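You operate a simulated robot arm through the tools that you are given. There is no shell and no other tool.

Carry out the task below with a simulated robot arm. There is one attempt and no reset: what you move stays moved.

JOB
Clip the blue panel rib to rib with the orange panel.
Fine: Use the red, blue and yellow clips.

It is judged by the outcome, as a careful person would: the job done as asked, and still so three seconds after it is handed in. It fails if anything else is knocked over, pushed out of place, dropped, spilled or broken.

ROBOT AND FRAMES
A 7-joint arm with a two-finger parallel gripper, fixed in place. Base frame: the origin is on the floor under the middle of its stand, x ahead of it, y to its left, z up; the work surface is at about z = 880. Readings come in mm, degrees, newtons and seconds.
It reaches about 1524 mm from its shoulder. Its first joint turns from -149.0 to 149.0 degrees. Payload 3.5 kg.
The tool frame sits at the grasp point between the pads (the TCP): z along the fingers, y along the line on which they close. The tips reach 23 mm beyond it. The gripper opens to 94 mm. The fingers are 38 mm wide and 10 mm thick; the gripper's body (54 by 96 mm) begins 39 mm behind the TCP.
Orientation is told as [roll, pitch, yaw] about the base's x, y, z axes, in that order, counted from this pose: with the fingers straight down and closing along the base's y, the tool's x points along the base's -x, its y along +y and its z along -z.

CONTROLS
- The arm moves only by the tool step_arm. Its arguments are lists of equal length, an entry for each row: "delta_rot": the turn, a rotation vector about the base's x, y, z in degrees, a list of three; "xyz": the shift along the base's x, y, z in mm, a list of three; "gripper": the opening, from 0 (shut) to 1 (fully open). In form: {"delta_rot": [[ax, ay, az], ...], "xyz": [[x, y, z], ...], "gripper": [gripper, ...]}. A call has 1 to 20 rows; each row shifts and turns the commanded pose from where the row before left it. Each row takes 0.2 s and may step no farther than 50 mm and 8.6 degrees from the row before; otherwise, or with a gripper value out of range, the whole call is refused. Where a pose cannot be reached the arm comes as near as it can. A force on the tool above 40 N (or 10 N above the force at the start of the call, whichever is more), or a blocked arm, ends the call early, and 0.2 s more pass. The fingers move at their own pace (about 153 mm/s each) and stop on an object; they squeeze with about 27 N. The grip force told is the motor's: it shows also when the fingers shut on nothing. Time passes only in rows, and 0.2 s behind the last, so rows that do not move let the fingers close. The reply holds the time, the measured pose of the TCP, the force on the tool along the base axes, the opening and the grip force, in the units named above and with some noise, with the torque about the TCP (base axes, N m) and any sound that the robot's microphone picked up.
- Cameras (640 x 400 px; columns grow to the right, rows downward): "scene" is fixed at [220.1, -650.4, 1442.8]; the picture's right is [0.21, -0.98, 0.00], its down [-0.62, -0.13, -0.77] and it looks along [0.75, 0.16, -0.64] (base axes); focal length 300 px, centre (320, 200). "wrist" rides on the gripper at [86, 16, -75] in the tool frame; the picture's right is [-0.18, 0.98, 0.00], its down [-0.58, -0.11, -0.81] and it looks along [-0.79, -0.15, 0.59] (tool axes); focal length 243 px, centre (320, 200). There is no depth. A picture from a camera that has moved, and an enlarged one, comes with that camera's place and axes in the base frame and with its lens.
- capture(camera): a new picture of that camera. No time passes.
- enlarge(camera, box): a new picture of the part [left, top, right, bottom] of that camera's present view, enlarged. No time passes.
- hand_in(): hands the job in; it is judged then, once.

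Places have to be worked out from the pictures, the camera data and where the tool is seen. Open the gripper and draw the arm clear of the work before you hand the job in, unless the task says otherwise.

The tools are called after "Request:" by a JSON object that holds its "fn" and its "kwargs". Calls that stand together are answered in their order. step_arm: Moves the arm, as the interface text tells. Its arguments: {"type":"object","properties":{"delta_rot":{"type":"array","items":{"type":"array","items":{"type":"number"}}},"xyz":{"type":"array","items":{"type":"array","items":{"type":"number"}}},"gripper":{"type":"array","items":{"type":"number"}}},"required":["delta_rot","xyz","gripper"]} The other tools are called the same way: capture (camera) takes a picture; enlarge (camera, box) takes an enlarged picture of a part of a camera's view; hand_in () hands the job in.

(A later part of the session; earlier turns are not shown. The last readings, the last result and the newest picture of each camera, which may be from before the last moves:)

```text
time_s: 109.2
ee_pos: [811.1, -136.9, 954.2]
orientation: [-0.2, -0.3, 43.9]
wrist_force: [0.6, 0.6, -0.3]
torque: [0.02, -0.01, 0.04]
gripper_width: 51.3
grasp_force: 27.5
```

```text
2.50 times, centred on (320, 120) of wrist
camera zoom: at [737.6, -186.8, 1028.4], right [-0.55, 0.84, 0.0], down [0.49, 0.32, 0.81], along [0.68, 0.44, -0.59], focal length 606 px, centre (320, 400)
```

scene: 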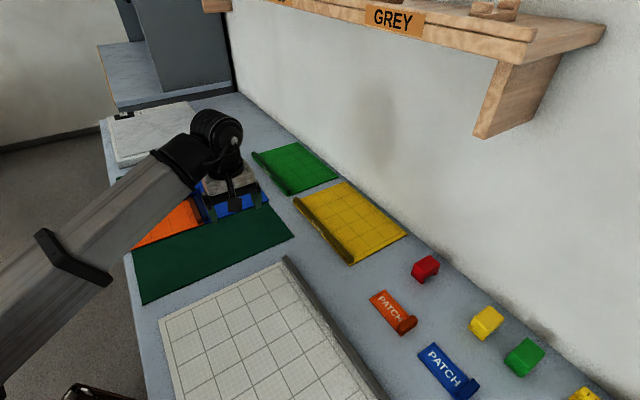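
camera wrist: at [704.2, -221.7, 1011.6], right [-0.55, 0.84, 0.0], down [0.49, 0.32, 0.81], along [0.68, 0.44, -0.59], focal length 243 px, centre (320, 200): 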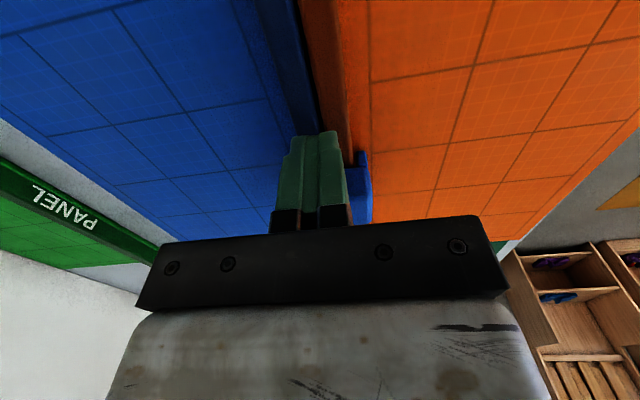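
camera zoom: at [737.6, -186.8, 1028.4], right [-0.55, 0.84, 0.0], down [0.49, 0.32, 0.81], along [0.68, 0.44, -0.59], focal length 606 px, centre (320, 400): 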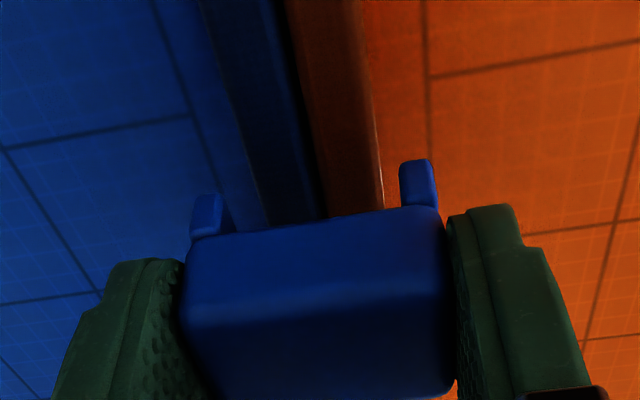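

Gripped and lifted off the ribs, centred. Lowering to just above the contact height, then 0.7 mm steps watching for the square.

Request:
{"fn": "step_arm", "kwargs": {"delta_rot": [[0, 0, 0], [0, 0, 0], [0, 0, 0]], "xyz": [[0, 0, -8], [0, 0, -5], [0, 0, 0]], "gripper": [0.45, 0.45, 0.45]}}

Request:
{"fn": "step_arm", "kwargs": {"delta_rot": [[0, 0, 0], [0, 0, 0]], "xyz": [[0, 0, -1], [0, 0, 0]], "gripper": [0.45, 0.45]}}

Request:
{"fn": "step_arm", "kwargs": {"delta_rot": [[0, 0, 0], [0, 0, 0]], "xyz": [[0, 0, -1], [0, 0, 0]], "gripper": [0.45, 0.45]}}

Request:
{"fn": "step_arm", "kwargs": {"delta_rot": [[0, 0, 0], [0, 0, 0]], "xyz": [[0, 0, -1], [0, 0, 0]], "gripper": [0.45, 0.45]}}

Request:
{"fn": "enlarge", "kwargs": {"camera": "wrist", "box": [240, 40, 400, 200]}}

```text
time_s: 110.0
ee_pos: [810.4, -138.5, 939.7]
orientation: [-0.2, -0.3, 43.8]
wrist_force: [0.0, 0.4, -0.2]
torque: [0.02, -0.01, 0.02]
gripper_width: 51.2
grasp_force: 26.9
```

```text
time_s: 110.5
ee_pos: [810.7, -137.8, 939.8]
orientation: [-0.2, -0.2, 43.7]
wrist_force: [-0.3, 0.1, -0.4]
torque: [0.05, -0.02, -0.03]
gripper_width: 51.0
grasp_force: 27.1
```

```text
time_s: 111.2
ee_pos: [810.7, -138.3, 938.4]
orientation: [-0.2, -0.3, 43.9]
wrist_force: [0.2, -0.6, -0.8]
torque: [0.01, 0.02, 0.02]
gripper_width: 51.1
grasp_force: 26.1
```

```text
time_s: 111.8
ee_pos: [809.8, -138.1, 937.3]
orientation: [-0.2, -0.1, 43.8]
wrist_force: [0.2, 0.6, -1.0]
torque: [0.01, 0.02, 0.03]
gripper_width: 51.2
grasp_force: 27.2
```

```text
2.50 times, centred on (320, 120) of wrist
camera zoom: at [736.9, -186.4, 1012.5], right [-0.55, 0.84, 0.0], down [0.49, 0.32, 0.81], along [0.68, 0.44, -0.59], focal length 606 px, centre (320, 400)
```

zoom: 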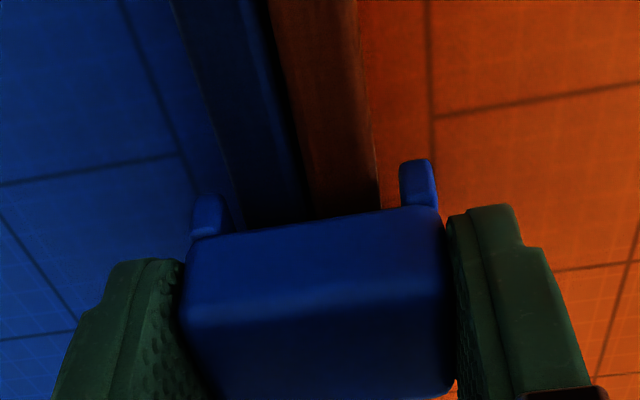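

Request:
{"fn": "step_arm", "kwargs": {"delta_rot": [[0, 0, 0], [0, 0, 0]], "xyz": [[0, 0, -1], [0, 0, 0]], "gripper": [0.45, 0.45]}}

Request:
{"fn": "step_arm", "kwargs": {"delta_rot": [[0, 0, 0], [0, 0, 0]], "xyz": [[0, 0, -1], [0, 0, 0]], "gripper": [0.45, 0.45]}}

Request:
{"fn": "enlarge", "kwargs": {"camera": "wrist", "box": [240, 60, 400, 220]}}

Request:
{"fn": "step_arm", "kwargs": {"delta_rot": [[0, 0, 0], [0, 0, 0]], "xyz": [[0, 0, -1], [0, 0, 0]], "gripper": [0.45, 0.45]}}

Request:
{"fn": "enlarge", "kwargs": {"camera": "wrist", "box": [240, 60, 400, 220]}}

```text
time_s: 112.3
ee_pos: [810.7, -136.3, 936.5]
orientation: [-0.2, -0.1, 43.8]
wrist_force: [0.0, -0.4, 0.0]
torque: [0.01, 0.0, 0.01]
gripper_width: 50.9
grasp_force: 26.9
```

```text
time_s: 113.0
ee_pos: [810.9, -136.2, 936.4]
orientation: [-0.2, -0.2, 43.9]
wrist_force: [0.0, -0.7, -0.4]
torque: [-0.02, 0.0, -0.02]
gripper_width: 51.3
grasp_force: 27.5
```

```text
2.50 times, centred on (320, 140) of wrist
camera zoom: at [737.5, -186.1, 1011.3], right [-0.55, 0.84, 0.0], down [0.49, 0.32, 0.81], along [0.68, 0.44, -0.59], focal length 606 px, centre (320, 350)
```

zoom: 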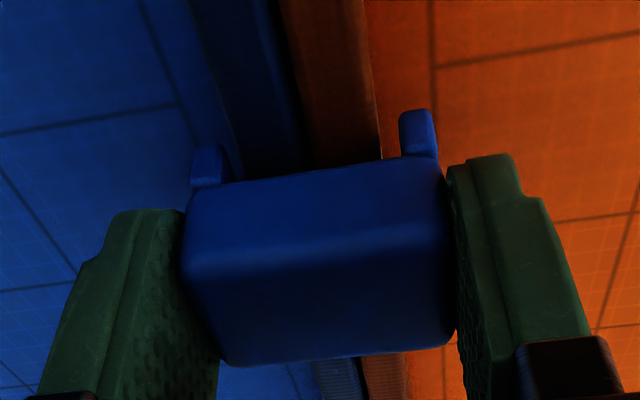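

```text
time_s: 113.5
ee_pos: [811.5, -137.7, 935.9]
orientation: [-0.2, -0.2, 43.9]
wrist_force: [-0.7, 0.7, 1.4]
torque: [0.04, 0.03, 0.02]
gripper_width: 51.1
grasp_force: 26.8
```

```text
2.50 times, centred on (320, 140) of wrist
camera zoom: at [737.8, -186.5, 1010.3], right [-0.55, 0.84, 0.0], down [0.49, 0.32, 0.81], along [0.68, 0.44, -0.59], focal length 606 px, centre (320, 350)
```

zoom: 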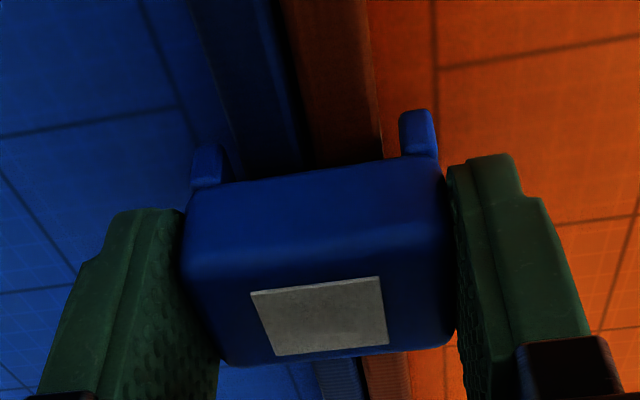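

The square appeared with almost no force (1.4 N), so it's triggered by position. Now a tug test from this state: raise in small steps and see whether it resists.

Request:
{"fn": "step_arm", "kwargs": {"delta_rot": [[0, 0, 0], [0, 0, 0]], "xyz": [[0, 0, 1], [0, 0, 0]], "gripper": [0.45, 0.45]}}

Request:
{"fn": "step_arm", "kwargs": {"delta_rot": [[0, 0, 0], [0, 0, 0]], "xyz": [[0, 0, 1], [0, 0, 0]], "gripper": [0.45, 0.45]}}

Request:
{"fn": "enlarge", "kwargs": {"camera": "wrist", "box": [240, 60, 400, 220]}}

Request:
{"fn": "enlarge", "kwargs": {"camera": "scene", "box": [165, 150, 235, 220]}}

```text
time_s: 114.2
ee_pos: [811.4, -136.5, 936.7]
orientation: [-0.2, -0.2, 43.8]
wrist_force: [-0.5, 1.2, -0.6]
torque: [0.04, -0.02, 0.03]
gripper_width: 51.1
grasp_force: 27.1
```

```text
time_s: 114.8
ee_pos: [810.3, -137.3, 937.9]
orientation: [-0.2, -0.1, 43.8]
wrist_force: [-0.4, 0.3, -1.4]
torque: [0.0, -0.01, -0.01]
gripper_width: 51.3
grasp_force: 26.7
```

```text
2.50 times, centred on (320, 140) of wrist
camera zoom: at [738.1, -186.4, 1012.2], right [-0.55, 0.84, 0.0], down [0.49, 0.32, 0.81], along [0.68, 0.44, -0.59], focal length 606 px, centre (320, 350)
```

zoom: 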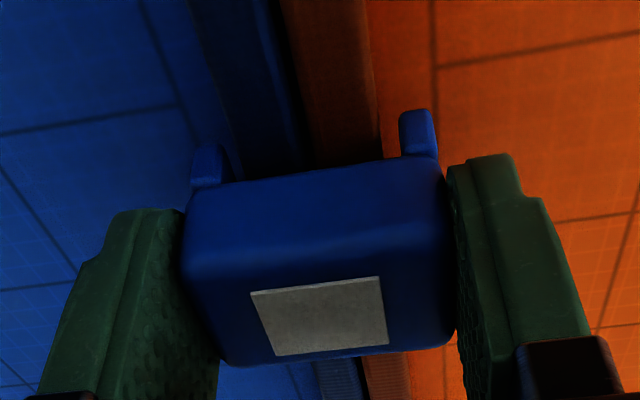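

```text
5.71 times, centred on (200, 185) of scene
camera zoom: at [220.1, -650.4, 1442.8], right [0.21, -0.98, 0.0], down [-0.62, -0.13, -0.77], along [0.75, 0.16, -0.64], focal length 1716 px, centre (1006, 286)
```

zoom: 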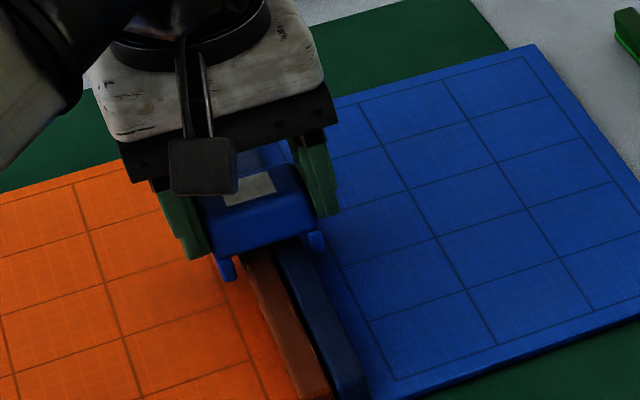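

Request:
{"fn": "step_arm", "kwargs": {"delta_rot": [[0, 0, 0], [0, 0, 0]], "xyz": [[0, 0, 2], [0, 0, 0]], "gripper": [0.45, 0.45]}}

Request:
{"fn": "enlarge", "kwargs": {"camera": "wrist", "box": [240, 60, 400, 220]}}

Request:
{"fn": "enlarge", "kwargs": {"camera": "scene", "box": [185, 195, 225, 230]}}

Request:
{"fn": "step_arm", "kwargs": {"delta_rot": [[0, 0, 0], [0, 0, 0]], "xyz": [[0, 0, 2], [0, 0, 0]], "gripper": [0.45, 0.45]}}

Request:
{"fn": "enlarge", "kwargs": {"camera": "wrist", "box": [240, 60, 400, 220]}}

Request:
{"fn": "enlarge", "kwargs": {"camera": "scene", "box": [185, 195, 225, 230]}}

```text
time_s: 115.3
ee_pos: [809.9, -138.3, 939.4]
orientation: [-0.2, -0.2, 43.8]
wrist_force: [0.0, 0.1, -1.0]
torque: [-0.01, -0.01, -0.01]
gripper_width: 51.1
grasp_force: 26.9
```

```text
2.50 times, centred on (320, 140) of wrist
camera zoom: at [737.8, -187.0, 1013.8], right [-0.55, 0.84, 0.0], down [0.49, 0.32, 0.81], along [0.68, 0.44, -0.59], focal length 606 px, centre (320, 350)
```

zoom: 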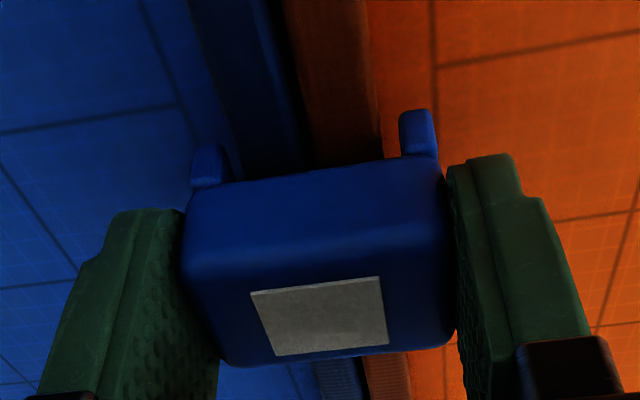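

```text
11.43 times, centred on (205, 212) of scene
camera zoom: at [220.1, -650.4, 1442.8], right [0.21, -0.98, 0.0], down [-0.62, -0.13, -0.77], along [0.75, 0.16, -0.64], focal length 3433 px, centre (1634, 57)
```

zoom: 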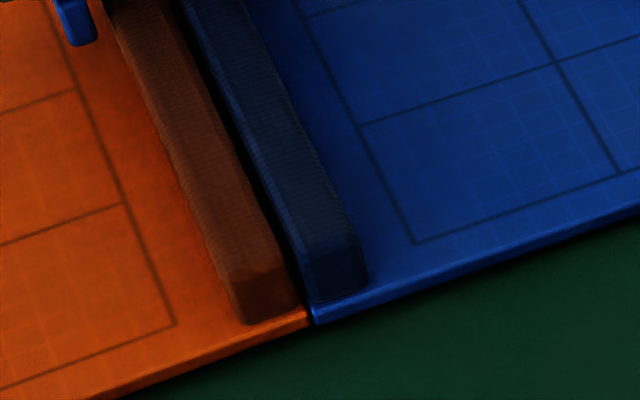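

```text
time_s: 116.0
ee_pos: [811.2, -138.5, 942.2]
orientation: [-0.2, -0.3, 43.8]
wrist_force: [0.7, -0.7, -1.2]
torque: [0.0, 0.0, -0.02]
gripper_width: 51.3
grasp_force: 27.2
```

```text
2.50 times, centred on (320, 140) of wrist
camera zoom: at [738.1, -186.7, 1016.2], right [-0.55, 0.84, 0.0], down [0.49, 0.32, 0.81], along [0.68, 0.44, -0.59], focal length 606 px, centre (320, 350)
```

zoom: 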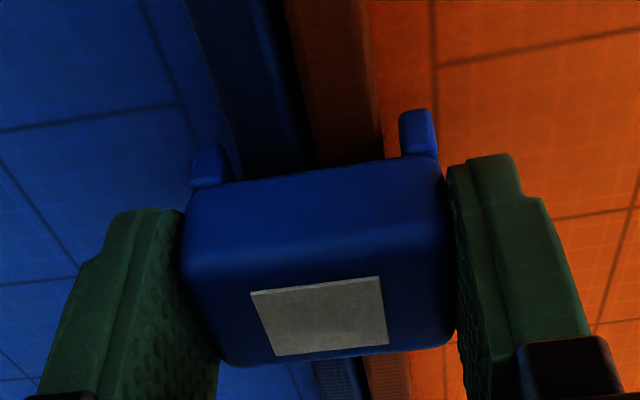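

```text
11.43 times, centred on (205, 212) of scene
camera zoom: at [220.1, -650.4, 1442.8], right [0.21, -0.98, 0.0], down [-0.62, -0.13, -0.77], along [0.75, 0.16, -0.64], focal length 3433 px, centre (1634, 57)
```

zoom: 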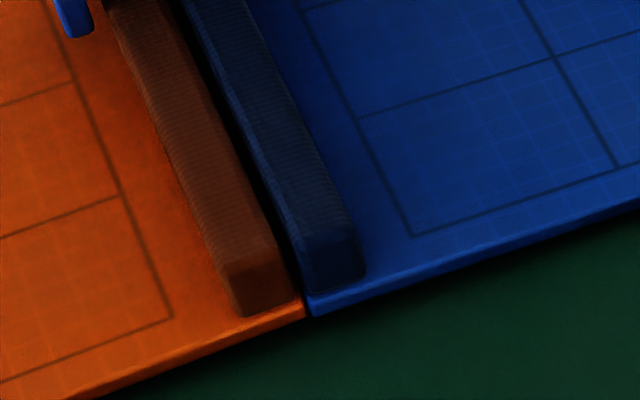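

Decisive: in the white-square state both panels rise together with the clip, so the square marks "clipped", and pressing harder than ~14 N pops it off. I'll lower the assembly gently back onto the mat and release without pressing.

Request:
{"fn": "step_arm", "kwargs": {"delta_rot": [[0, 0, 0], [0, 0, 0], [0, 0, 0], [0, 0, 0], [0, 0, 0]], "xyz": [[0, 0, -2], [0, 0, -2], [0, 0, -1], [0, 0, -0.7], [0, 0, 0]], "gripper": [0.45, 0.45, 0.45, 0.45, 0.45]}}

Request:
{"fn": "enlarge", "kwargs": {"camera": "scene", "box": [185, 195, 225, 230]}}

Request:
{"fn": "enlarge", "kwargs": {"camera": "wrist", "box": [240, 60, 400, 220]}}

```text
time_s: 117.2
ee_pos: [811.2, -137.1, 936.8]
orientation: [-0.2, -0.1, 43.8]
wrist_force: [-0.7, -1.7, 5.8]
torque: [-0.04, 0.02, -0.01]
gripper_width: 51.2
grasp_force: 26.6
```

```text
11.43 times, centred on (205, 212) of scene
camera zoom: at [220.1, -650.4, 1442.8], right [0.21, -0.98, 0.0], down [-0.62, -0.13, -0.77], along [0.75, 0.16, -0.64], focal length 3433 px, centre (1634, 57)
```

zoom: 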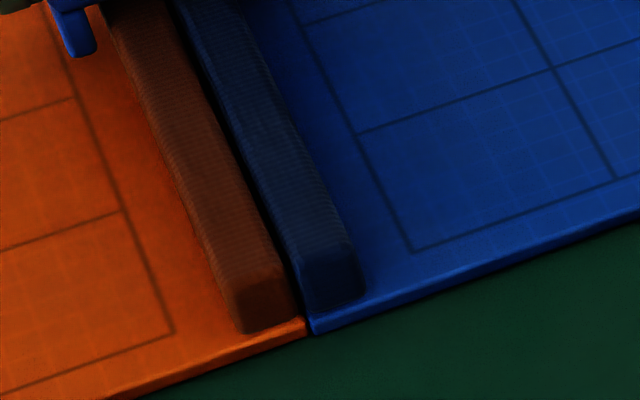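

```text
2.50 times, centred on (320, 140) of wrist
camera zoom: at [737.5, -185.7, 1010.0], right [-0.55, 0.84, 0.0], down [0.49, 0.32, 0.81], along [0.68, 0.44, -0.59], focal length 606 px, centre (320, 350)
```

zoom: 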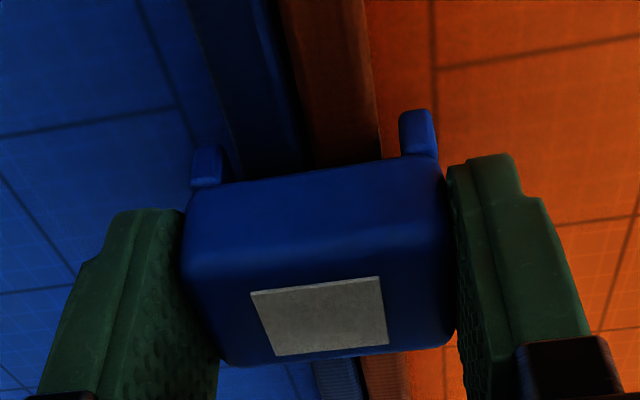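

Panels are back flat on the mat with the square still on. Unloading slightly and opening the gripper slowly.

Request:
{"fn": "step_arm", "kwargs": {"delta_rot": [[0, 0, 0], [0, 0, 0], [0, 0, 0], [0, 0, 0], [0, 0, 0], [0, 0, 0]], "xyz": [[0, 0, 0.4], [0, 0, 0], [0, 0, 0], [0, 0, 0], [0, 0, 0], [0, 0, 0]], "gripper": [0.45, 0.53, 0.55, 0.57, 0.62, 0.7]}}

Request:
{"fn": "enlarge", "kwargs": {"camera": "wrist", "box": [240, 60, 400, 220]}}

Request:
{"fn": "enlarge", "kwargs": {"camera": "scene", "box": [165, 150, 235, 220]}}

```text
time_s: 118.5
ee_pos: [810.7, -138.3, 934.9]
orientation: [-0.2, -0.2, 43.8]
wrist_force: [-0.3, 0.5, -0.9]
torque: [-0.01, 0.02, -0.03]
gripper_width: 65.9
grasp_force: 0.2
```

```text
2.50 times, centred on (320, 140) of wrist
camera zoom: at [737.5, -185.7, 1010.3], right [-0.55, 0.84, 0.0], down [0.49, 0.32, 0.81], along [0.68, 0.44, -0.59], focal length 606 px, centre (320, 350)
```

zoom: 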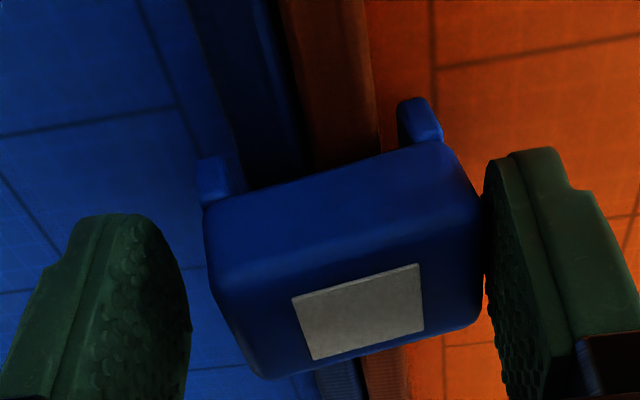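

```text
5.71 times, centred on (200, 185) of scene
camera zoom: at [220.1, -650.4, 1442.8], right [0.21, -0.98, 0.0], down [-0.62, -0.13, -0.77], along [0.75, 0.16, -0.64], focal length 1716 px, centre (1006, 286)
```

zoom: 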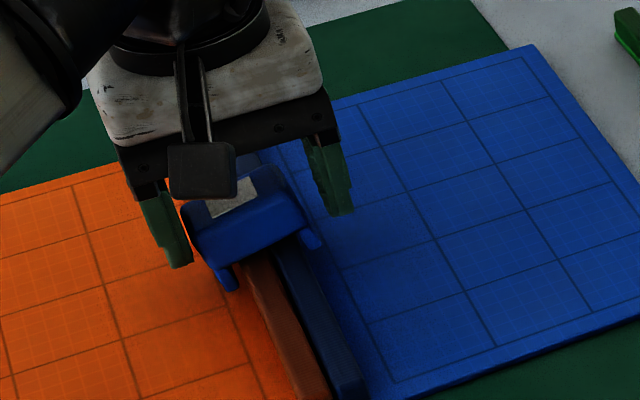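

The clip stays attached but pivots/leans when released because it latched ~6 mm above its full depth. I'd prefer it latched at full depth: I'll re-grip it, push through to full depth (unlatches), then twist it off-line and back to see if it latches there.

Request:
{"fn": "step_arm", "kwargs": {"delta_rot": [[0, 0, 0], [0, 0, 0], [0, 0, 0], [0, 0, 0], [0, 0, 0]], "xyz": [[0, 0, 0], [0, 0, 0], [0, 0, 0], [0, 0, 0], [0, 0, 0]], "gripper": [0.65, 0.6, 0.55, 0.5, 0.45]}}

Request:
{"fn": "enlarge", "kwargs": {"camera": "wrist", "box": [240, 60, 400, 220]}}

```text
time_s: 119.8
ee_pos: [810.4, -136.1, 936.8]
orientation: [-0.2, -0.2, 43.8]
wrist_force: [-0.9, 1.3, 2.8]
torque: [0.03, 0.05, -0.01]
gripper_width: 54.4
grasp_force: 27.0
```

```text
2.50 times, centred on (320, 140) of wrist
camera zoom: at [737.4, -185.7, 1010.4], right [-0.55, 0.84, 0.0], down [0.49, 0.32, 0.81], along [0.68, 0.44, -0.59], focal length 606 px, centre (320, 350)
```

zoom: 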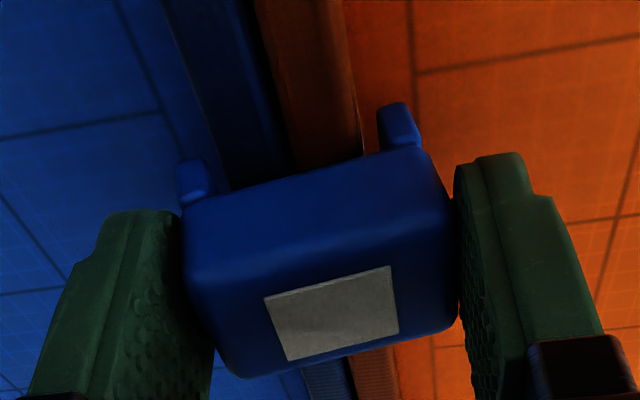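

Gripping while it leans drags the panels slightly, so I'll open again, back off and look at how it rests freely.

Request:
{"fn": "step_arm", "kwargs": {"delta_rot": [[0, 0, 0], [0, 0, 0], [0, 0, 0], [0, 0, 0], [0, 0, 0]], "xyz": [[0, 0, 0], [0, 0, 0], [0, 0, 0], [0, 0, 30], [0, 0, 20]], "gripper": [0.7, 0.9, 0.95, 0.95, 0.95]}}

Request:
{"fn": "enlarge", "kwargs": {"camera": "wrist", "box": [220, 20, 420, 220]}}

Request:
{"fn": "enlarge", "kwargs": {"camera": "scene", "box": [165, 140, 235, 210]}}

Request:
{"fn": "enlarge", "kwargs": {"camera": "scene", "box": [100, 130, 270, 260]}}

```text
time_s: 121.0
ee_pos: [810.8, -138.2, 985.1]
orientation: [-0.2, -0.2, 43.8]
wrist_force: [-0.6, 0.3, -0.1]
torque: [0.02, 0.0, -0.02]
gripper_width: 89.3
grasp_force: 0.0
```

```text
2.00 times, centred on (320, 120) of wrist
camera zoom: at [737.2, -188.3, 1059.2], right [-0.55, 0.84, 0.0], down [0.49, 0.32, 0.81], along [0.68, 0.44, -0.59], focal length 485 px, centre (320, 360)
```

zoom: 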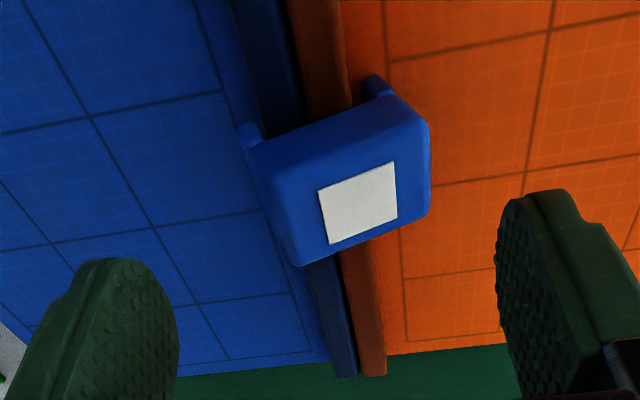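

```text
5.71 times, centred on (200, 175) of scene
camera zoom: at [220.1, -650.4, 1442.8], right [0.21, -0.98, 0.0], down [-0.62, -0.13, -0.77], along [0.75, 0.16, -0.64], focal length 1716 px, centre (1006, 343)
```

zoom: 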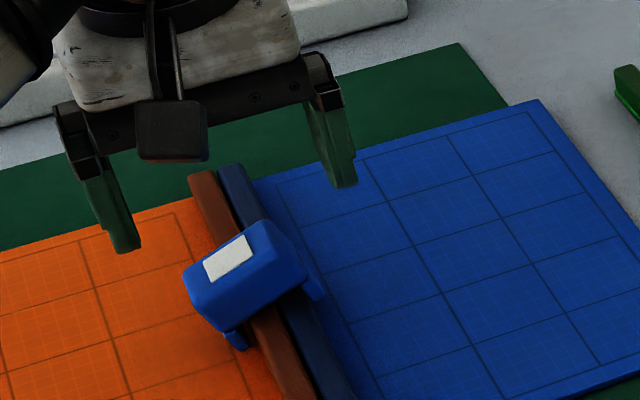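

```text
3.08 times, centred on (185, 195) of scene
camera zoom: at [220.1, -650.4, 1442.8], right [0.21, -0.98, 0.0], down [-0.62, -0.13, -0.77], along [0.75, 0.16, -0.64], focal length 924 px, centre (735, 215)
```

zoom: 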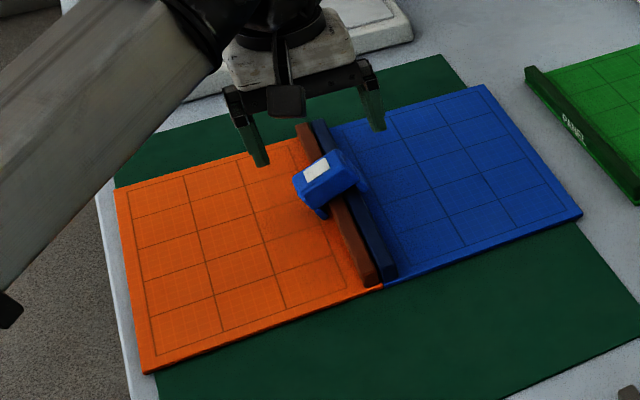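

The latched clip pivots like on a ball joint and leans. I'll press it through to full depth (this unlatches it) with closed fingers on the rib centre line, so I can re-latch it properly.

Request:
{"fn": "step_arm", "kwargs": {"delta_rot": [[0, 0, 0], [0, 0, 0], [0, 0, 0], [0, 0, 0]], "xyz": [[6.4, -0.7, 0], [0, 0, -10], [0, 0, 0], [0, 0, 0]], "gripper": [0, 0, 0, 0]}}

Request:
{"fn": "capture", "kwargs": {"camera": "wrist"}}

Request:
{"fn": "step_arm", "kwargs": {"delta_rot": [[0, 0, 0], [0, 0, 0], [0, 0, 0], [0, 0, 0], [0, 0, 0]], "xyz": [[0, 0, -3], [0, 0, -3], [0, 0, -2], [0, 0, -2], [0, 0, 0]], "gripper": [0, 0, 0, 0, 0]}}

Request:
{"fn": "enlarge", "kwargs": {"camera": "scene", "box": [165, 140, 235, 210]}}

```text
time_s: 122.0
ee_pos: [817.8, -138.7, 975.4]
orientation: [-0.1, -0.2, 43.7]
wrist_force: [0.4, -0.7, -0.2]
torque: [0.0, 0.01, -0.01]
gripper_width: 0.1
grasp_force: 27.1
```

```text
taken
camera wrist: at [743.9, -187.7, 1049.5], right [-0.55, 0.84, 0.0], down [0.49, 0.32, 0.81], along [0.68, 0.44, -0.59], focal length 243 px, centre (320, 200)
```

wrist: 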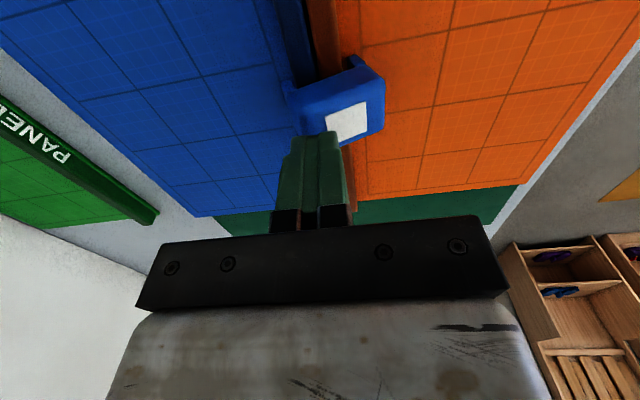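

```text
time_s: 123.2
ee_pos: [817.2, -137.2, 965.5]
orientation: [-0.3, -0.3, 43.8]
wrist_force: [1.3, -0.4, 0.4]
torque: [0.01, 0.03, 0.02]
gripper_width: 0.1
grasp_force: 27.2
```

```text
5.71 times, centred on (200, 175) of scene
camera zoom: at [220.1, -650.4, 1442.8], right [0.21, -0.98, 0.0], down [-0.62, -0.13, -0.77], along [0.75, 0.16, -0.64], focal length 1716 px, centre (1006, 343)
```

zoom: 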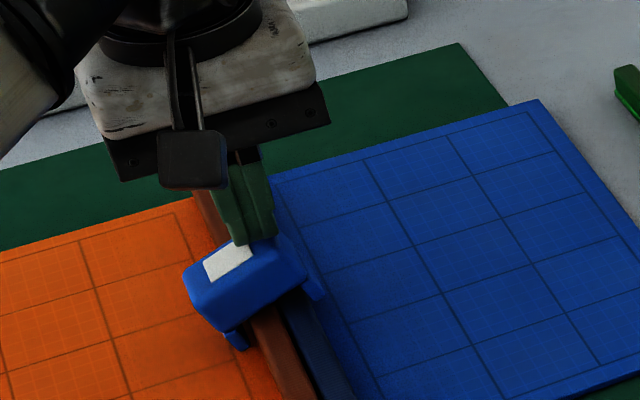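

Request:
{"fn": "step_arm", "kwargs": {"delta_rot": [[0, 0, 0], [0, 0, 0]], "xyz": [[0, 0, -3], [0, 0, 0]], "gripper": [0, 0]}}

Request:
{"fn": "step_arm", "kwargs": {"delta_rot": [[0, 0, 0], [0, 0, 0]], "xyz": [[0, 0, -2], [0, 0, 0]], "gripper": [0, 0]}}

Request:
{"fn": "step_arm", "kwargs": {"delta_rot": [[0, 0, 0], [0, 0, 0]], "xyz": [[0, 0, -2], [0, 0, 0]], "gripper": [0, 0]}}

Request:
{"fn": "enlarge", "kwargs": {"camera": "scene", "box": [165, 140, 235, 210]}}

Request:
{"fn": "enlarge", "kwargs": {"camera": "wrist", "box": [240, 20, 400, 180]}}

```text
time_s: 123.8
ee_pos: [817.9, -137.9, 963.2]
orientation: [-0.3, -0.3, 43.7]
wrist_force: [2.1, -1.7, 8.1]
torque: [-0.13, -0.07, 0.0]
gripper_width: 0.1
grasp_force: 26.7
```

```text
time_s: 124.3
ee_pos: [816.7, -137.2, 959.4]
orientation: [-0.1, -0.2, 43.8]
wrist_force: [0.1, -0.2, -0.4]
torque: [-0.01, -0.02, 0.0]
gripper_width: 0.0
grasp_force: 27.1
```

```text
time_s: 125.0
ee_pos: [817.5, -137.0, 958.4]
orientation: [-0.2, -0.1, 43.9]
wrist_force: [-0.7, -0.3, 0.3]
torque: [0.01, -0.03, 0.0]
gripper_width: 0.2
grasp_force: 26.8
```

```text
5.71 times, centred on (200, 175) of scene
camera zoom: at [220.1, -650.4, 1442.8], right [0.21, -0.98, 0.0], down [-0.62, -0.13, -0.77], along [0.75, 0.16, -0.64], focal length 1716 px, centre (1006, 343)
```

zoom: 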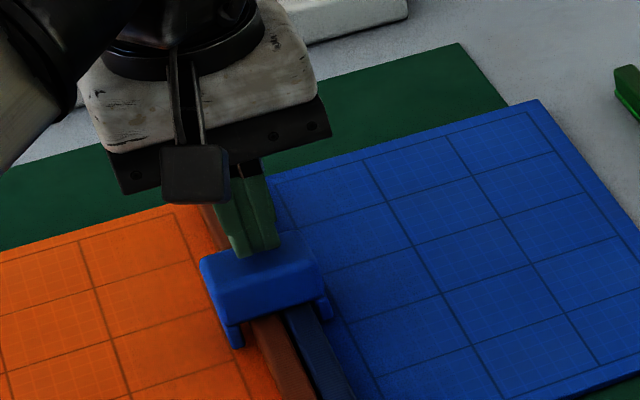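

```text
2.50 times, centred on (320, 100) of wrist
camera zoom: at [744.1, -185.8, 1033.3], right [-0.55, 0.84, 0.0], down [0.49, 0.32, 0.81], along [0.68, 0.44, -0.59], focal length 606 px, centre (320, 450)
```

zoom: 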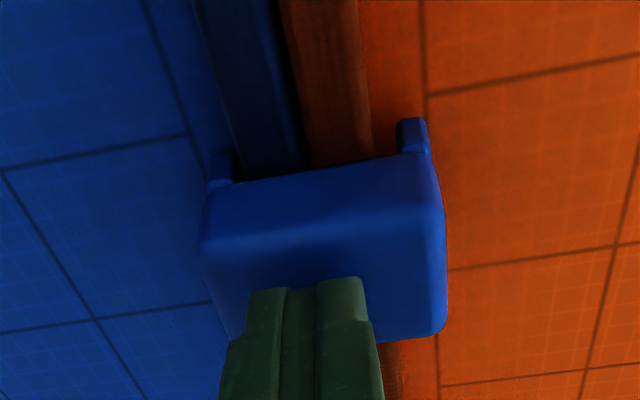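

The clip is at full depth, level, unlatched. Re-gripping it there to try twisting it out of line and back at this depth.

Request:
{"fn": "step_arm", "kwargs": {"delta_rot": [[0, 0, 0], [0, 0, 0], [0, 0, 0], [0, 0, 0], [0, 0, 0], [0, 0, 0]], "xyz": [[0, 0, 20], [-7, -2.2, 0], [0, 0, 0], [0, 0, -25], [0, 0, -24], [0, 0, 0]], "gripper": [0, 0.75, 0.75, 0.75, 0.75, 0.75]}}

Request:
{"fn": "step_arm", "kwargs": {"delta_rot": [[0, 0, 0], [0, 0, 0], [0, 0, 0], [0, 0, 0], [0, 0, 0]], "xyz": [[0, 0, 0], [0, 0, 0], [0, 0, 0], [0, 0, 0], [0, 0, 0]], "gripper": [0.65, 0.58, 0.52, 0.45, 0.45]}}

Request:
{"fn": "enlarge", "kwargs": {"camera": "wrist", "box": [240, 60, 400, 220]}}

```text
time_s: 126.3
ee_pos: [811.1, -142.2, 929.2]
orientation: [-0.2, -0.2, 43.8]
wrist_force: [0.6, -0.7, 0.5]
torque: [-0.01, -0.02, 0.01]
gripper_width: 70.4
grasp_force: 0.0
```

```text
time_s: 127.5
ee_pos: [811.5, -141.6, 929.7]
orientation: [-0.2, -0.2, 43.9]
wrist_force: [1.0, 0.1, -0.2]
torque: [-0.03, -0.02, -0.02]
gripper_width: 50.7
grasp_force: 27.2
```

```text
2.50 times, centred on (320, 140) of wrist
camera zoom: at [737.8, -190.6, 1004.0], right [-0.55, 0.84, 0.0], down [0.49, 0.32, 0.81], along [0.68, 0.44, -0.59], focal length 606 px, centre (320, 350)
```

zoom: 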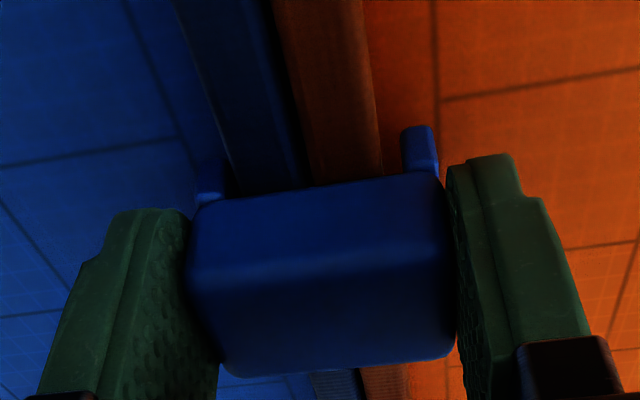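

Request:
{"fn": "step_arm", "kwargs": {"delta_rot": [[0, 0, 3.5], [0, 0, 3.5], [0, 0, 0]], "xyz": [[0, 0, 0], [0, 0, 0], [0, 0, 0]], "gripper": [0.45, 0.45, 0.45]}}

Request:
{"fn": "enlarge", "kwargs": {"camera": "wrist", "box": [240, 60, 400, 220]}}

Request:
{"fn": "step_arm", "kwargs": {"delta_rot": [[0, 0, -3.5], [0, 0, -3.5], [0, 0, 0]], "xyz": [[0, 0, 0], [0, 0, 0], [0, 0, 0]], "gripper": [0.45, 0.45, 0.45]}}

Request:
{"fn": "enlarge", "kwargs": {"camera": "wrist", "box": [240, 60, 400, 220]}}

```text
time_s: 128.3
ee_pos: [811.1, -141.8, 929.7]
orientation: [-0.3, -0.3, 50.8]
wrist_force: [2.2, -2.5, 7.2]
torque: [-0.03, -0.15, -0.11]
gripper_width: 51.0
grasp_force: 26.6
```

```text
2.50 times, centred on (320, 140) of wrist
camera zoom: at [743.7, -199.4, 1003.8], right [-0.65, 0.76, 0.0], down [0.45, 0.38, 0.81], along [0.62, 0.52, -0.59], focal length 606 px, centre (320, 350)
```

zoom: 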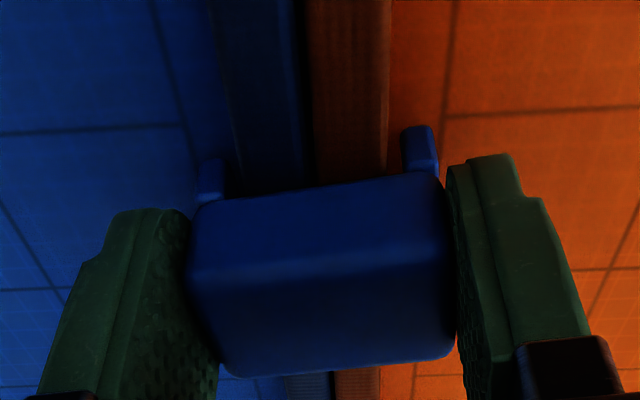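

```text
time_s: 129.2
ee_pos: [809.1, -140.1, 929.0]
orientation: [-0.2, -0.2, 43.8]
wrist_force: [-0.4, 1.1, 5.7]
torque: [0.09, -0.02, 0.02]
gripper_width: 50.9
grasp_force: 27.1
```

```text
2.50 times, centred on (320, 140) of wrist
camera zoom: at [736.3, -189.6, 1003.8], right [-0.55, 0.84, 0.0], down [0.49, 0.32, 0.81], along [0.68, 0.44, -0.59], focal length 606 px, centre (320, 350)
```

zoom: 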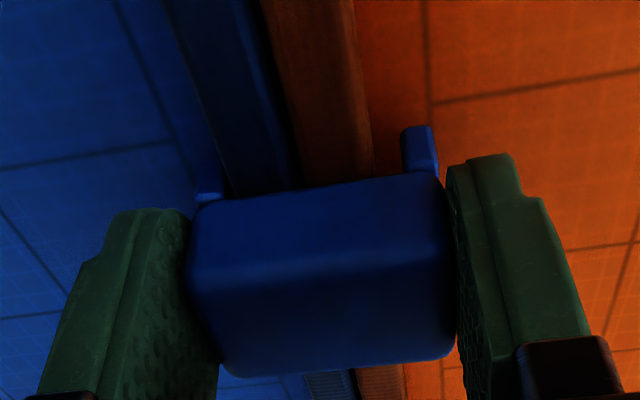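

Twisting by 7° didn't re-latch it. Next test: shift it sideways within its play and back through centre while at full depth.

Request:
{"fn": "step_arm", "kwargs": {"delta_rot": [[0, 0, 0], [0, 0, 0]], "xyz": [[1.4, -1.4, 0], [0, 0, 0]], "gripper": [0.45, 0.45]}}

Request:
{"fn": "enlarge", "kwargs": {"camera": "wrist", "box": [240, 60, 400, 220]}}

Request:
{"fn": "step_arm", "kwargs": {"delta_rot": [[0, 0, 0], [0, 0, 0], [0, 0, 0]], "xyz": [[1.4, -1.4, 0], [1.4, -1.4, 0], [0, 0, 0]], "gripper": [0.45, 0.45, 0.45]}}

Request:
{"fn": "enlarge", "kwargs": {"camera": "wrist", "box": [240, 60, 400, 220]}}

Request:
{"fn": "step_arm", "kwargs": {"delta_rot": [[0, 0, 0], [0, 0, 0], [0, 0, 0]], "xyz": [[-1.4, 1.4, 0], [-0.7, 0.7, 0], [0, 0, 0]], "gripper": [0.45, 0.45, 0.45]}}

Request:
{"fn": "enlarge", "kwargs": {"camera": "wrist", "box": [240, 60, 400, 220]}}

```text
time_s: 129.8
ee_pos: [812.2, -141.9, 929.9]
orientation: [-0.3, -0.3, 43.8]
wrist_force: [-0.6, 0.6, 1.0]
torque: [0.01, 0.0, 0.01]
gripper_width: 51.2
grasp_force: 26.4
```

```text
2.50 times, centred on (320, 140) of wrist
camera zoom: at [738.4, -191.0, 1003.9], right [-0.55, 0.84, 0.0], down [0.49, 0.32, 0.81], along [0.68, 0.44, -0.59], focal length 606 px, centre (320, 350)
```

zoom: 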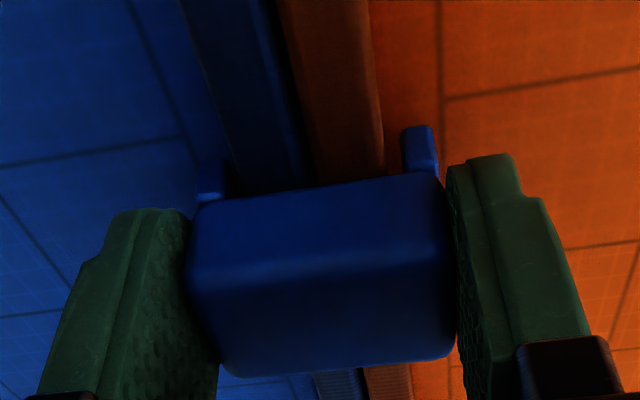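

```text
time_s: 130.6
ee_pos: [814.1, -143.8, 930.2]
orientation: [-0.2, -0.3, 43.8]
wrist_force: [-0.5, 0.0, -0.3]
torque: [0.04, -0.02, 0.01]
gripper_width: 51.0
grasp_force: 26.4
```

```text
2.50 times, centred on (320, 140) of wrist
camera zoom: at [741.4, -193.5, 1004.3], right [-0.55, 0.84, 0.0], down [0.49, 0.32, 0.81], along [0.68, 0.44, -0.59], focal length 606 px, centre (320, 350)
```

zoom: 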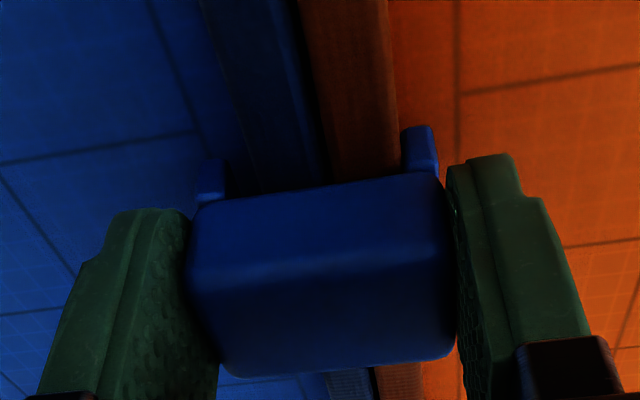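

```text
time_s: 131.3
ee_pos: [811.4, -142.5, 929.4]
orientation: [-0.2, -0.2, 43.8]
wrist_force: [0.3, -0.3, 0.8]
torque: [0.0, -0.02, 0.0]
gripper_width: 51.1
grasp_force: 26.7
```

```text
2.50 times, centred on (320, 140) of wrist
camera zoom: at [738.7, -191.0, 1004.2], right [-0.55, 0.84, 0.0], down [0.49, 0.32, 0.81], along [0.68, 0.44, -0.59], focal length 606 px, centre (320, 350)
```

zoom: 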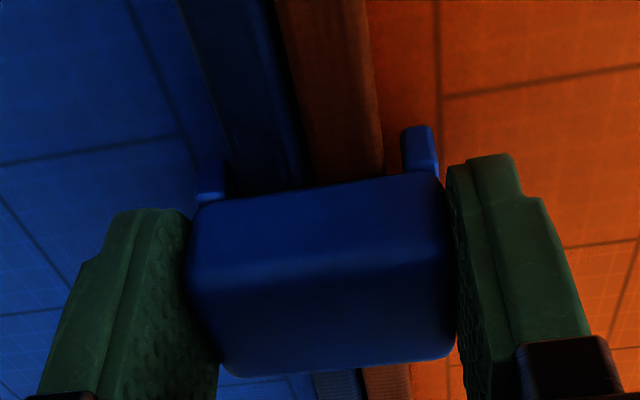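

Neither twist nor sideways play re-latches it at depth. One more idea: at full depth, slide the clip along and off the near end of the ribs, then slide it back on, so it would latch fully seated and level. Sliding it out first.

Request:
{"fn": "step_arm", "kwargs": {"delta_rot": [[0, 0, 0], [0, 0, 0], [0, 0, 0], [0, 0, 0], [0, 0, 0]], "xyz": [[0, 0, 0.8], [-11, -10.5, 0], [-11, -10.5, 0], [-11, -10.5, 0], [0, 0, 0]], "gripper": [0.45, 0.45, 0.45, 0.45, 0.45]}}

Request:
{"fn": "capture", "kwargs": {"camera": "wrist"}}

Request:
{"fn": "enlarge", "kwargs": {"camera": "scene", "box": [100, 130, 270, 260]}}

```text
time_s: 132.6
ee_pos: [778.7, -173.9, 930.0]
orientation: [-0.2, -0.1, 43.7]
wrist_force: [-0.2, 0.0, 0.0]
torque: [-0.01, -0.03, -0.01]
gripper_width: 51.2
grasp_force: 27.1
```

```text
taken
camera wrist: at [705.6, -222.2, 1005.3], right [-0.55, 0.84, 0.0], down [0.49, 0.32, 0.81], along [0.68, 0.44, -0.59], focal length 243 px, centre (320, 200)
```

wrist: 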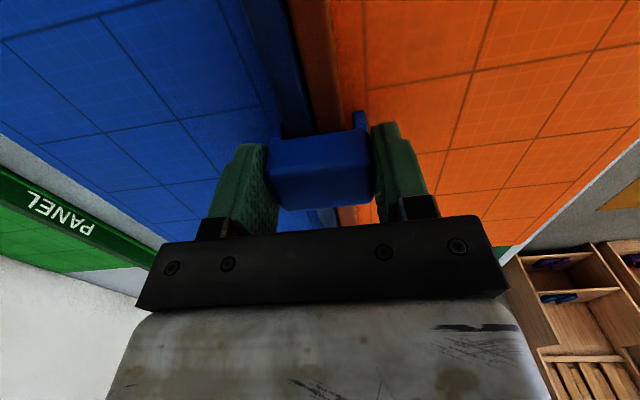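

```text
3.08 times, centred on (185, 195) of scene
camera zoom: at [220.1, -650.4, 1442.8], right [0.21, -0.98, 0.0], down [-0.62, -0.13, -0.77], along [0.75, 0.16, -0.64], focal length 924 px, centre (735, 215)
```

zoom: 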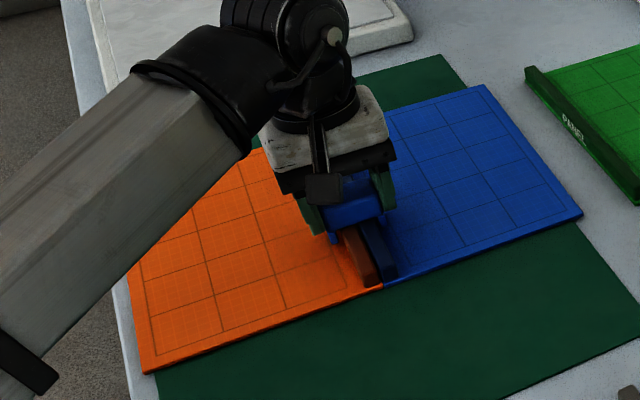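

Request:
{"fn": "enlarge", "kwargs": {"camera": "wrist", "box": [240, 60, 400, 220]}}

Request:
{"fn": "step_arm", "kwargs": {"delta_rot": [[0, 0, 0], [0, 0, 0], [0, 0, 0]], "xyz": [[-14.4, -13.8, 0], [-14.4, -13.8, 0], [0, 0, 0]], "gripper": [0.45, 0.45, 0.45]}}

Request:
{"fn": "enlarge", "kwargs": {"camera": "wrist", "box": [240, 60, 400, 220]}}

Request:
{"fn": "enlarge", "kwargs": {"camera": "scene", "box": [175, 170, 245, 240]}}

```text
2.50 times, centred on (320, 140) of wrist
camera zoom: at [705.6, -222.2, 1005.3], right [-0.55, 0.84, 0.0], down [0.49, 0.32, 0.81], along [0.68, 0.44, -0.59], focal length 606 px, centre (320, 350)
```

zoom: 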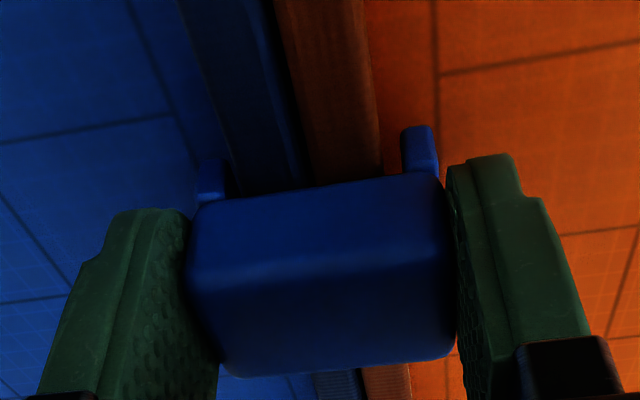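

```text
time_s: 133.3
ee_pos: [749.9, -200.4, 932.4]
orientation: [-0.2, -0.3, 43.9]
wrist_force: [0.0, 0.3, 0.3]
torque: [0.03, 0.01, 0.01]
gripper_width: 51.0
grasp_force: 27.0
```

```text
2.50 times, centred on (320, 140) of wrist
camera zoom: at [677.2, -250.0, 1006.3], right [-0.55, 0.84, 0.0], down [0.49, 0.32, 0.81], along [0.68, 0.44, -0.59], focal length 606 px, centre (320, 350)
```

zoom: 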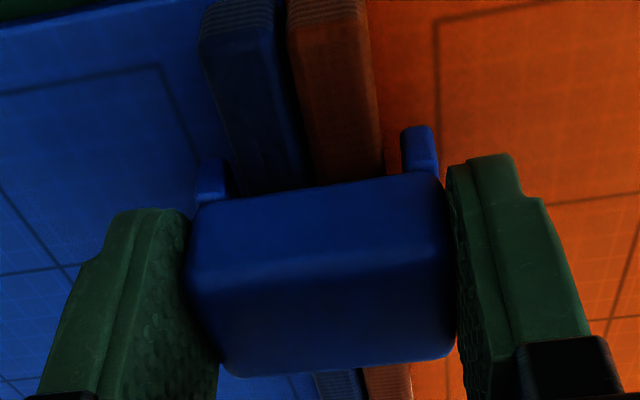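

```text
5.71 times, centred on (210, 205) of scene
camera zoom: at [220.1, -650.4, 1442.8], right [0.21, -0.98, 0.0], down [-0.62, -0.13, -0.77], along [0.75, 0.16, -0.64], focal length 1716 px, centre (949, 171)
```

zoom: 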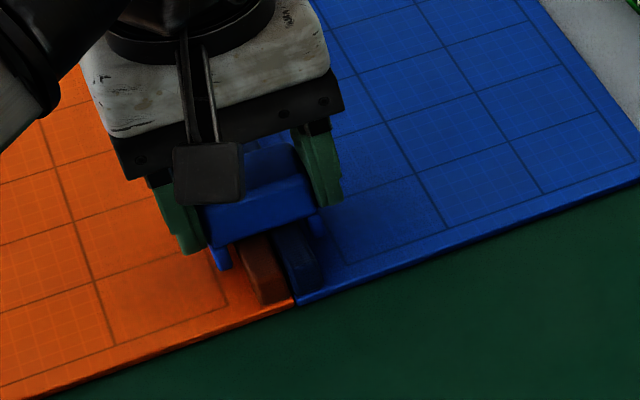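

Sliding stays free. Continuing until the clip is fully off the near end.

Request:
{"fn": "step_arm", "kwargs": {"delta_rot": [[0, 0, 0], [0, 0, 0], [0, 0, 0], [0, 0, 0], [0, 0, 0]], "xyz": [[-11.5, -11.1, 0], [-11.5, -11.1, 0], [-11.5, -11.1, 0], [-11.5, -11.1, 0], [0, 0, 0]], "gripper": [0.45, 0.45, 0.45, 0.45, 0.45]}}

Request:
{"fn": "capture", "kwargs": {"camera": "wrist"}}

Request:
{"fn": "enlarge", "kwargs": {"camera": "scene", "box": [175, 170, 245, 240]}}

```text
time_s: 134.6
ee_pos: [704.3, -248.0, 930.9]
orientation: [-0.3, -0.2, 43.7]
wrist_force: [-0.1, -0.8, -1.7]
torque: [-0.02, 0.0, -0.02]
gripper_width: 51.5
grasp_force: 26.7
```

```text
taken
camera wrist: at [630.9, -296.1, 1005.1], right [-0.55, 0.84, 0.0], down [0.49, 0.32, 0.81], along [0.68, 0.44, -0.59], focal length 243 px, centre (320, 200)
```

wrist: 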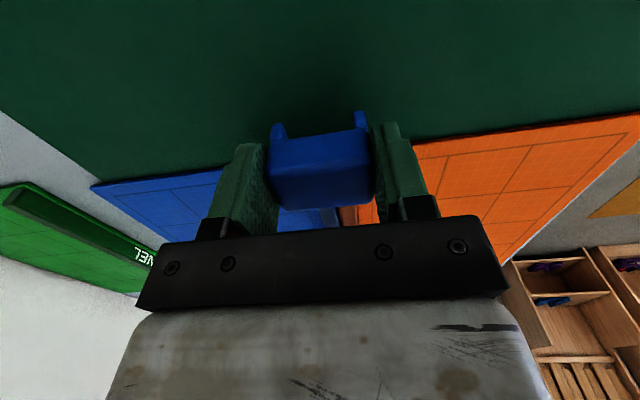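

```text
5.71 times, centred on (210, 205) of scene
camera zoom: at [220.1, -650.4, 1442.8], right [0.21, -0.98, 0.0], down [-0.62, -0.13, -0.77], along [0.75, 0.16, -0.64], focal length 1716 px, centre (949, 171)
```

zoom: 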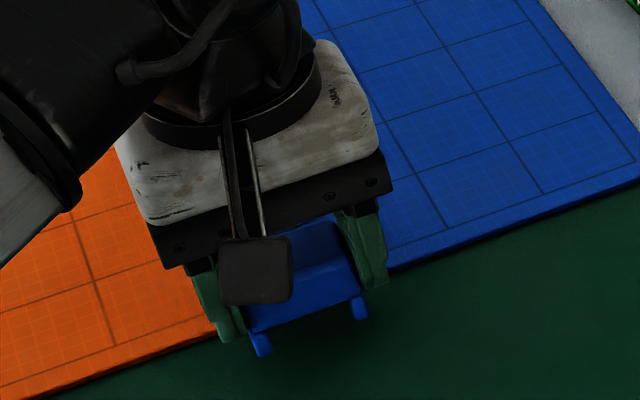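

The clip is clear of the rib ends. Now sliding it back on at the same depth in ~6 mm steps, watching for the square.

Request:
{"fn": "step_arm", "kwargs": {"delta_rot": [[0, 0, 0], [0, 0, 0], [0, 0, 0], [0, 0, 0]], "xyz": [[5.8, 5.5, 0], [4.3, 4.2, 0], [4.3, 4.2, 0], [0, 0, 0]], "gripper": [0.45, 0.45, 0.45, 0.45]}}

Request:
{"fn": "enlarge", "kwargs": {"camera": "wrist", "box": [240, 60, 400, 220]}}

Request:
{"fn": "step_arm", "kwargs": {"delta_rot": [[0, 0, 0], [0, 0, 0], [0, 0, 0]], "xyz": [[4.3, 4.2, 0], [4.3, 4.2, 0], [0, 0, 0]], "gripper": [0.45, 0.45, 0.45]}}

Request:
{"fn": "enlarge", "kwargs": {"camera": "wrist", "box": [240, 60, 400, 220]}}

Request:
{"fn": "enlarge", "kwargs": {"camera": "scene", "box": [175, 170, 245, 240]}}

```text
time_s: 135.6
ee_pos: [718.5, -231.9, 930.5]
orientation: [-0.2, -0.2, 43.9]
wrist_force: [-0.3, -0.1, 0.3]
torque: [-0.01, -0.01, 0.0]
gripper_width: 51.1
grasp_force: 27.1
```

```text
2.50 times, centred on (320, 140) of wrist
camera zoom: at [644.8, -280.9, 1004.7], right [-0.55, 0.84, 0.0], down [0.49, 0.32, 0.81], along [0.68, 0.44, -0.59], focal length 606 px, centre (320, 350)
```

zoom: 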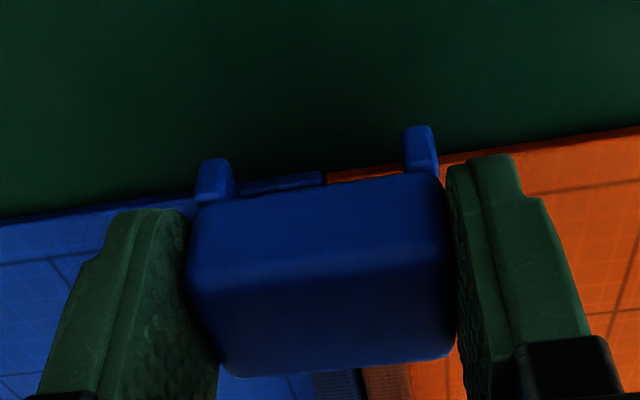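

```text
time_s: 136.3
ee_pos: [727.0, -223.1, 930.0]
orientation: [-0.1, -0.2, 43.8]
wrist_force: [-0.3, -0.5, -0.2]
torque: [-0.02, 0.03, -0.02]
gripper_width: 51.3
grasp_force: 27.4
```

```text
2.50 times, centred on (320, 140) of wrist
camera zoom: at [653.0, -272.3, 1004.5], right [-0.55, 0.84, 0.0], down [0.49, 0.32, 0.81], along [0.68, 0.44, -0.59], focal length 606 px, centre (320, 350)
```

zoom: 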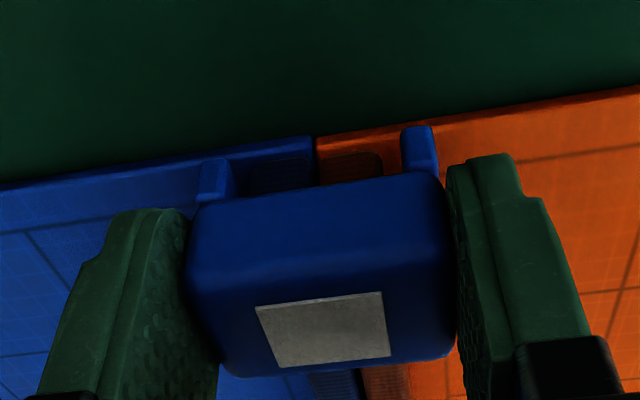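

```text
5.71 times, centred on (210, 205) of scene
camera zoom: at [220.1, -650.4, 1442.8], right [0.21, -0.98, 0.0], down [-0.62, -0.13, -0.77], along [0.75, 0.16, -0.64], focal length 1716 px, centre (949, 171)
```

zoom: 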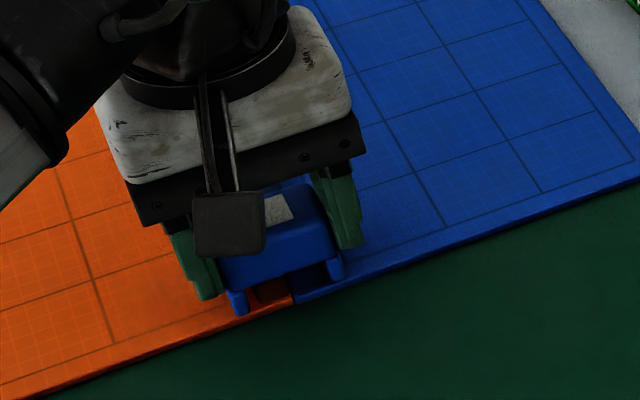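

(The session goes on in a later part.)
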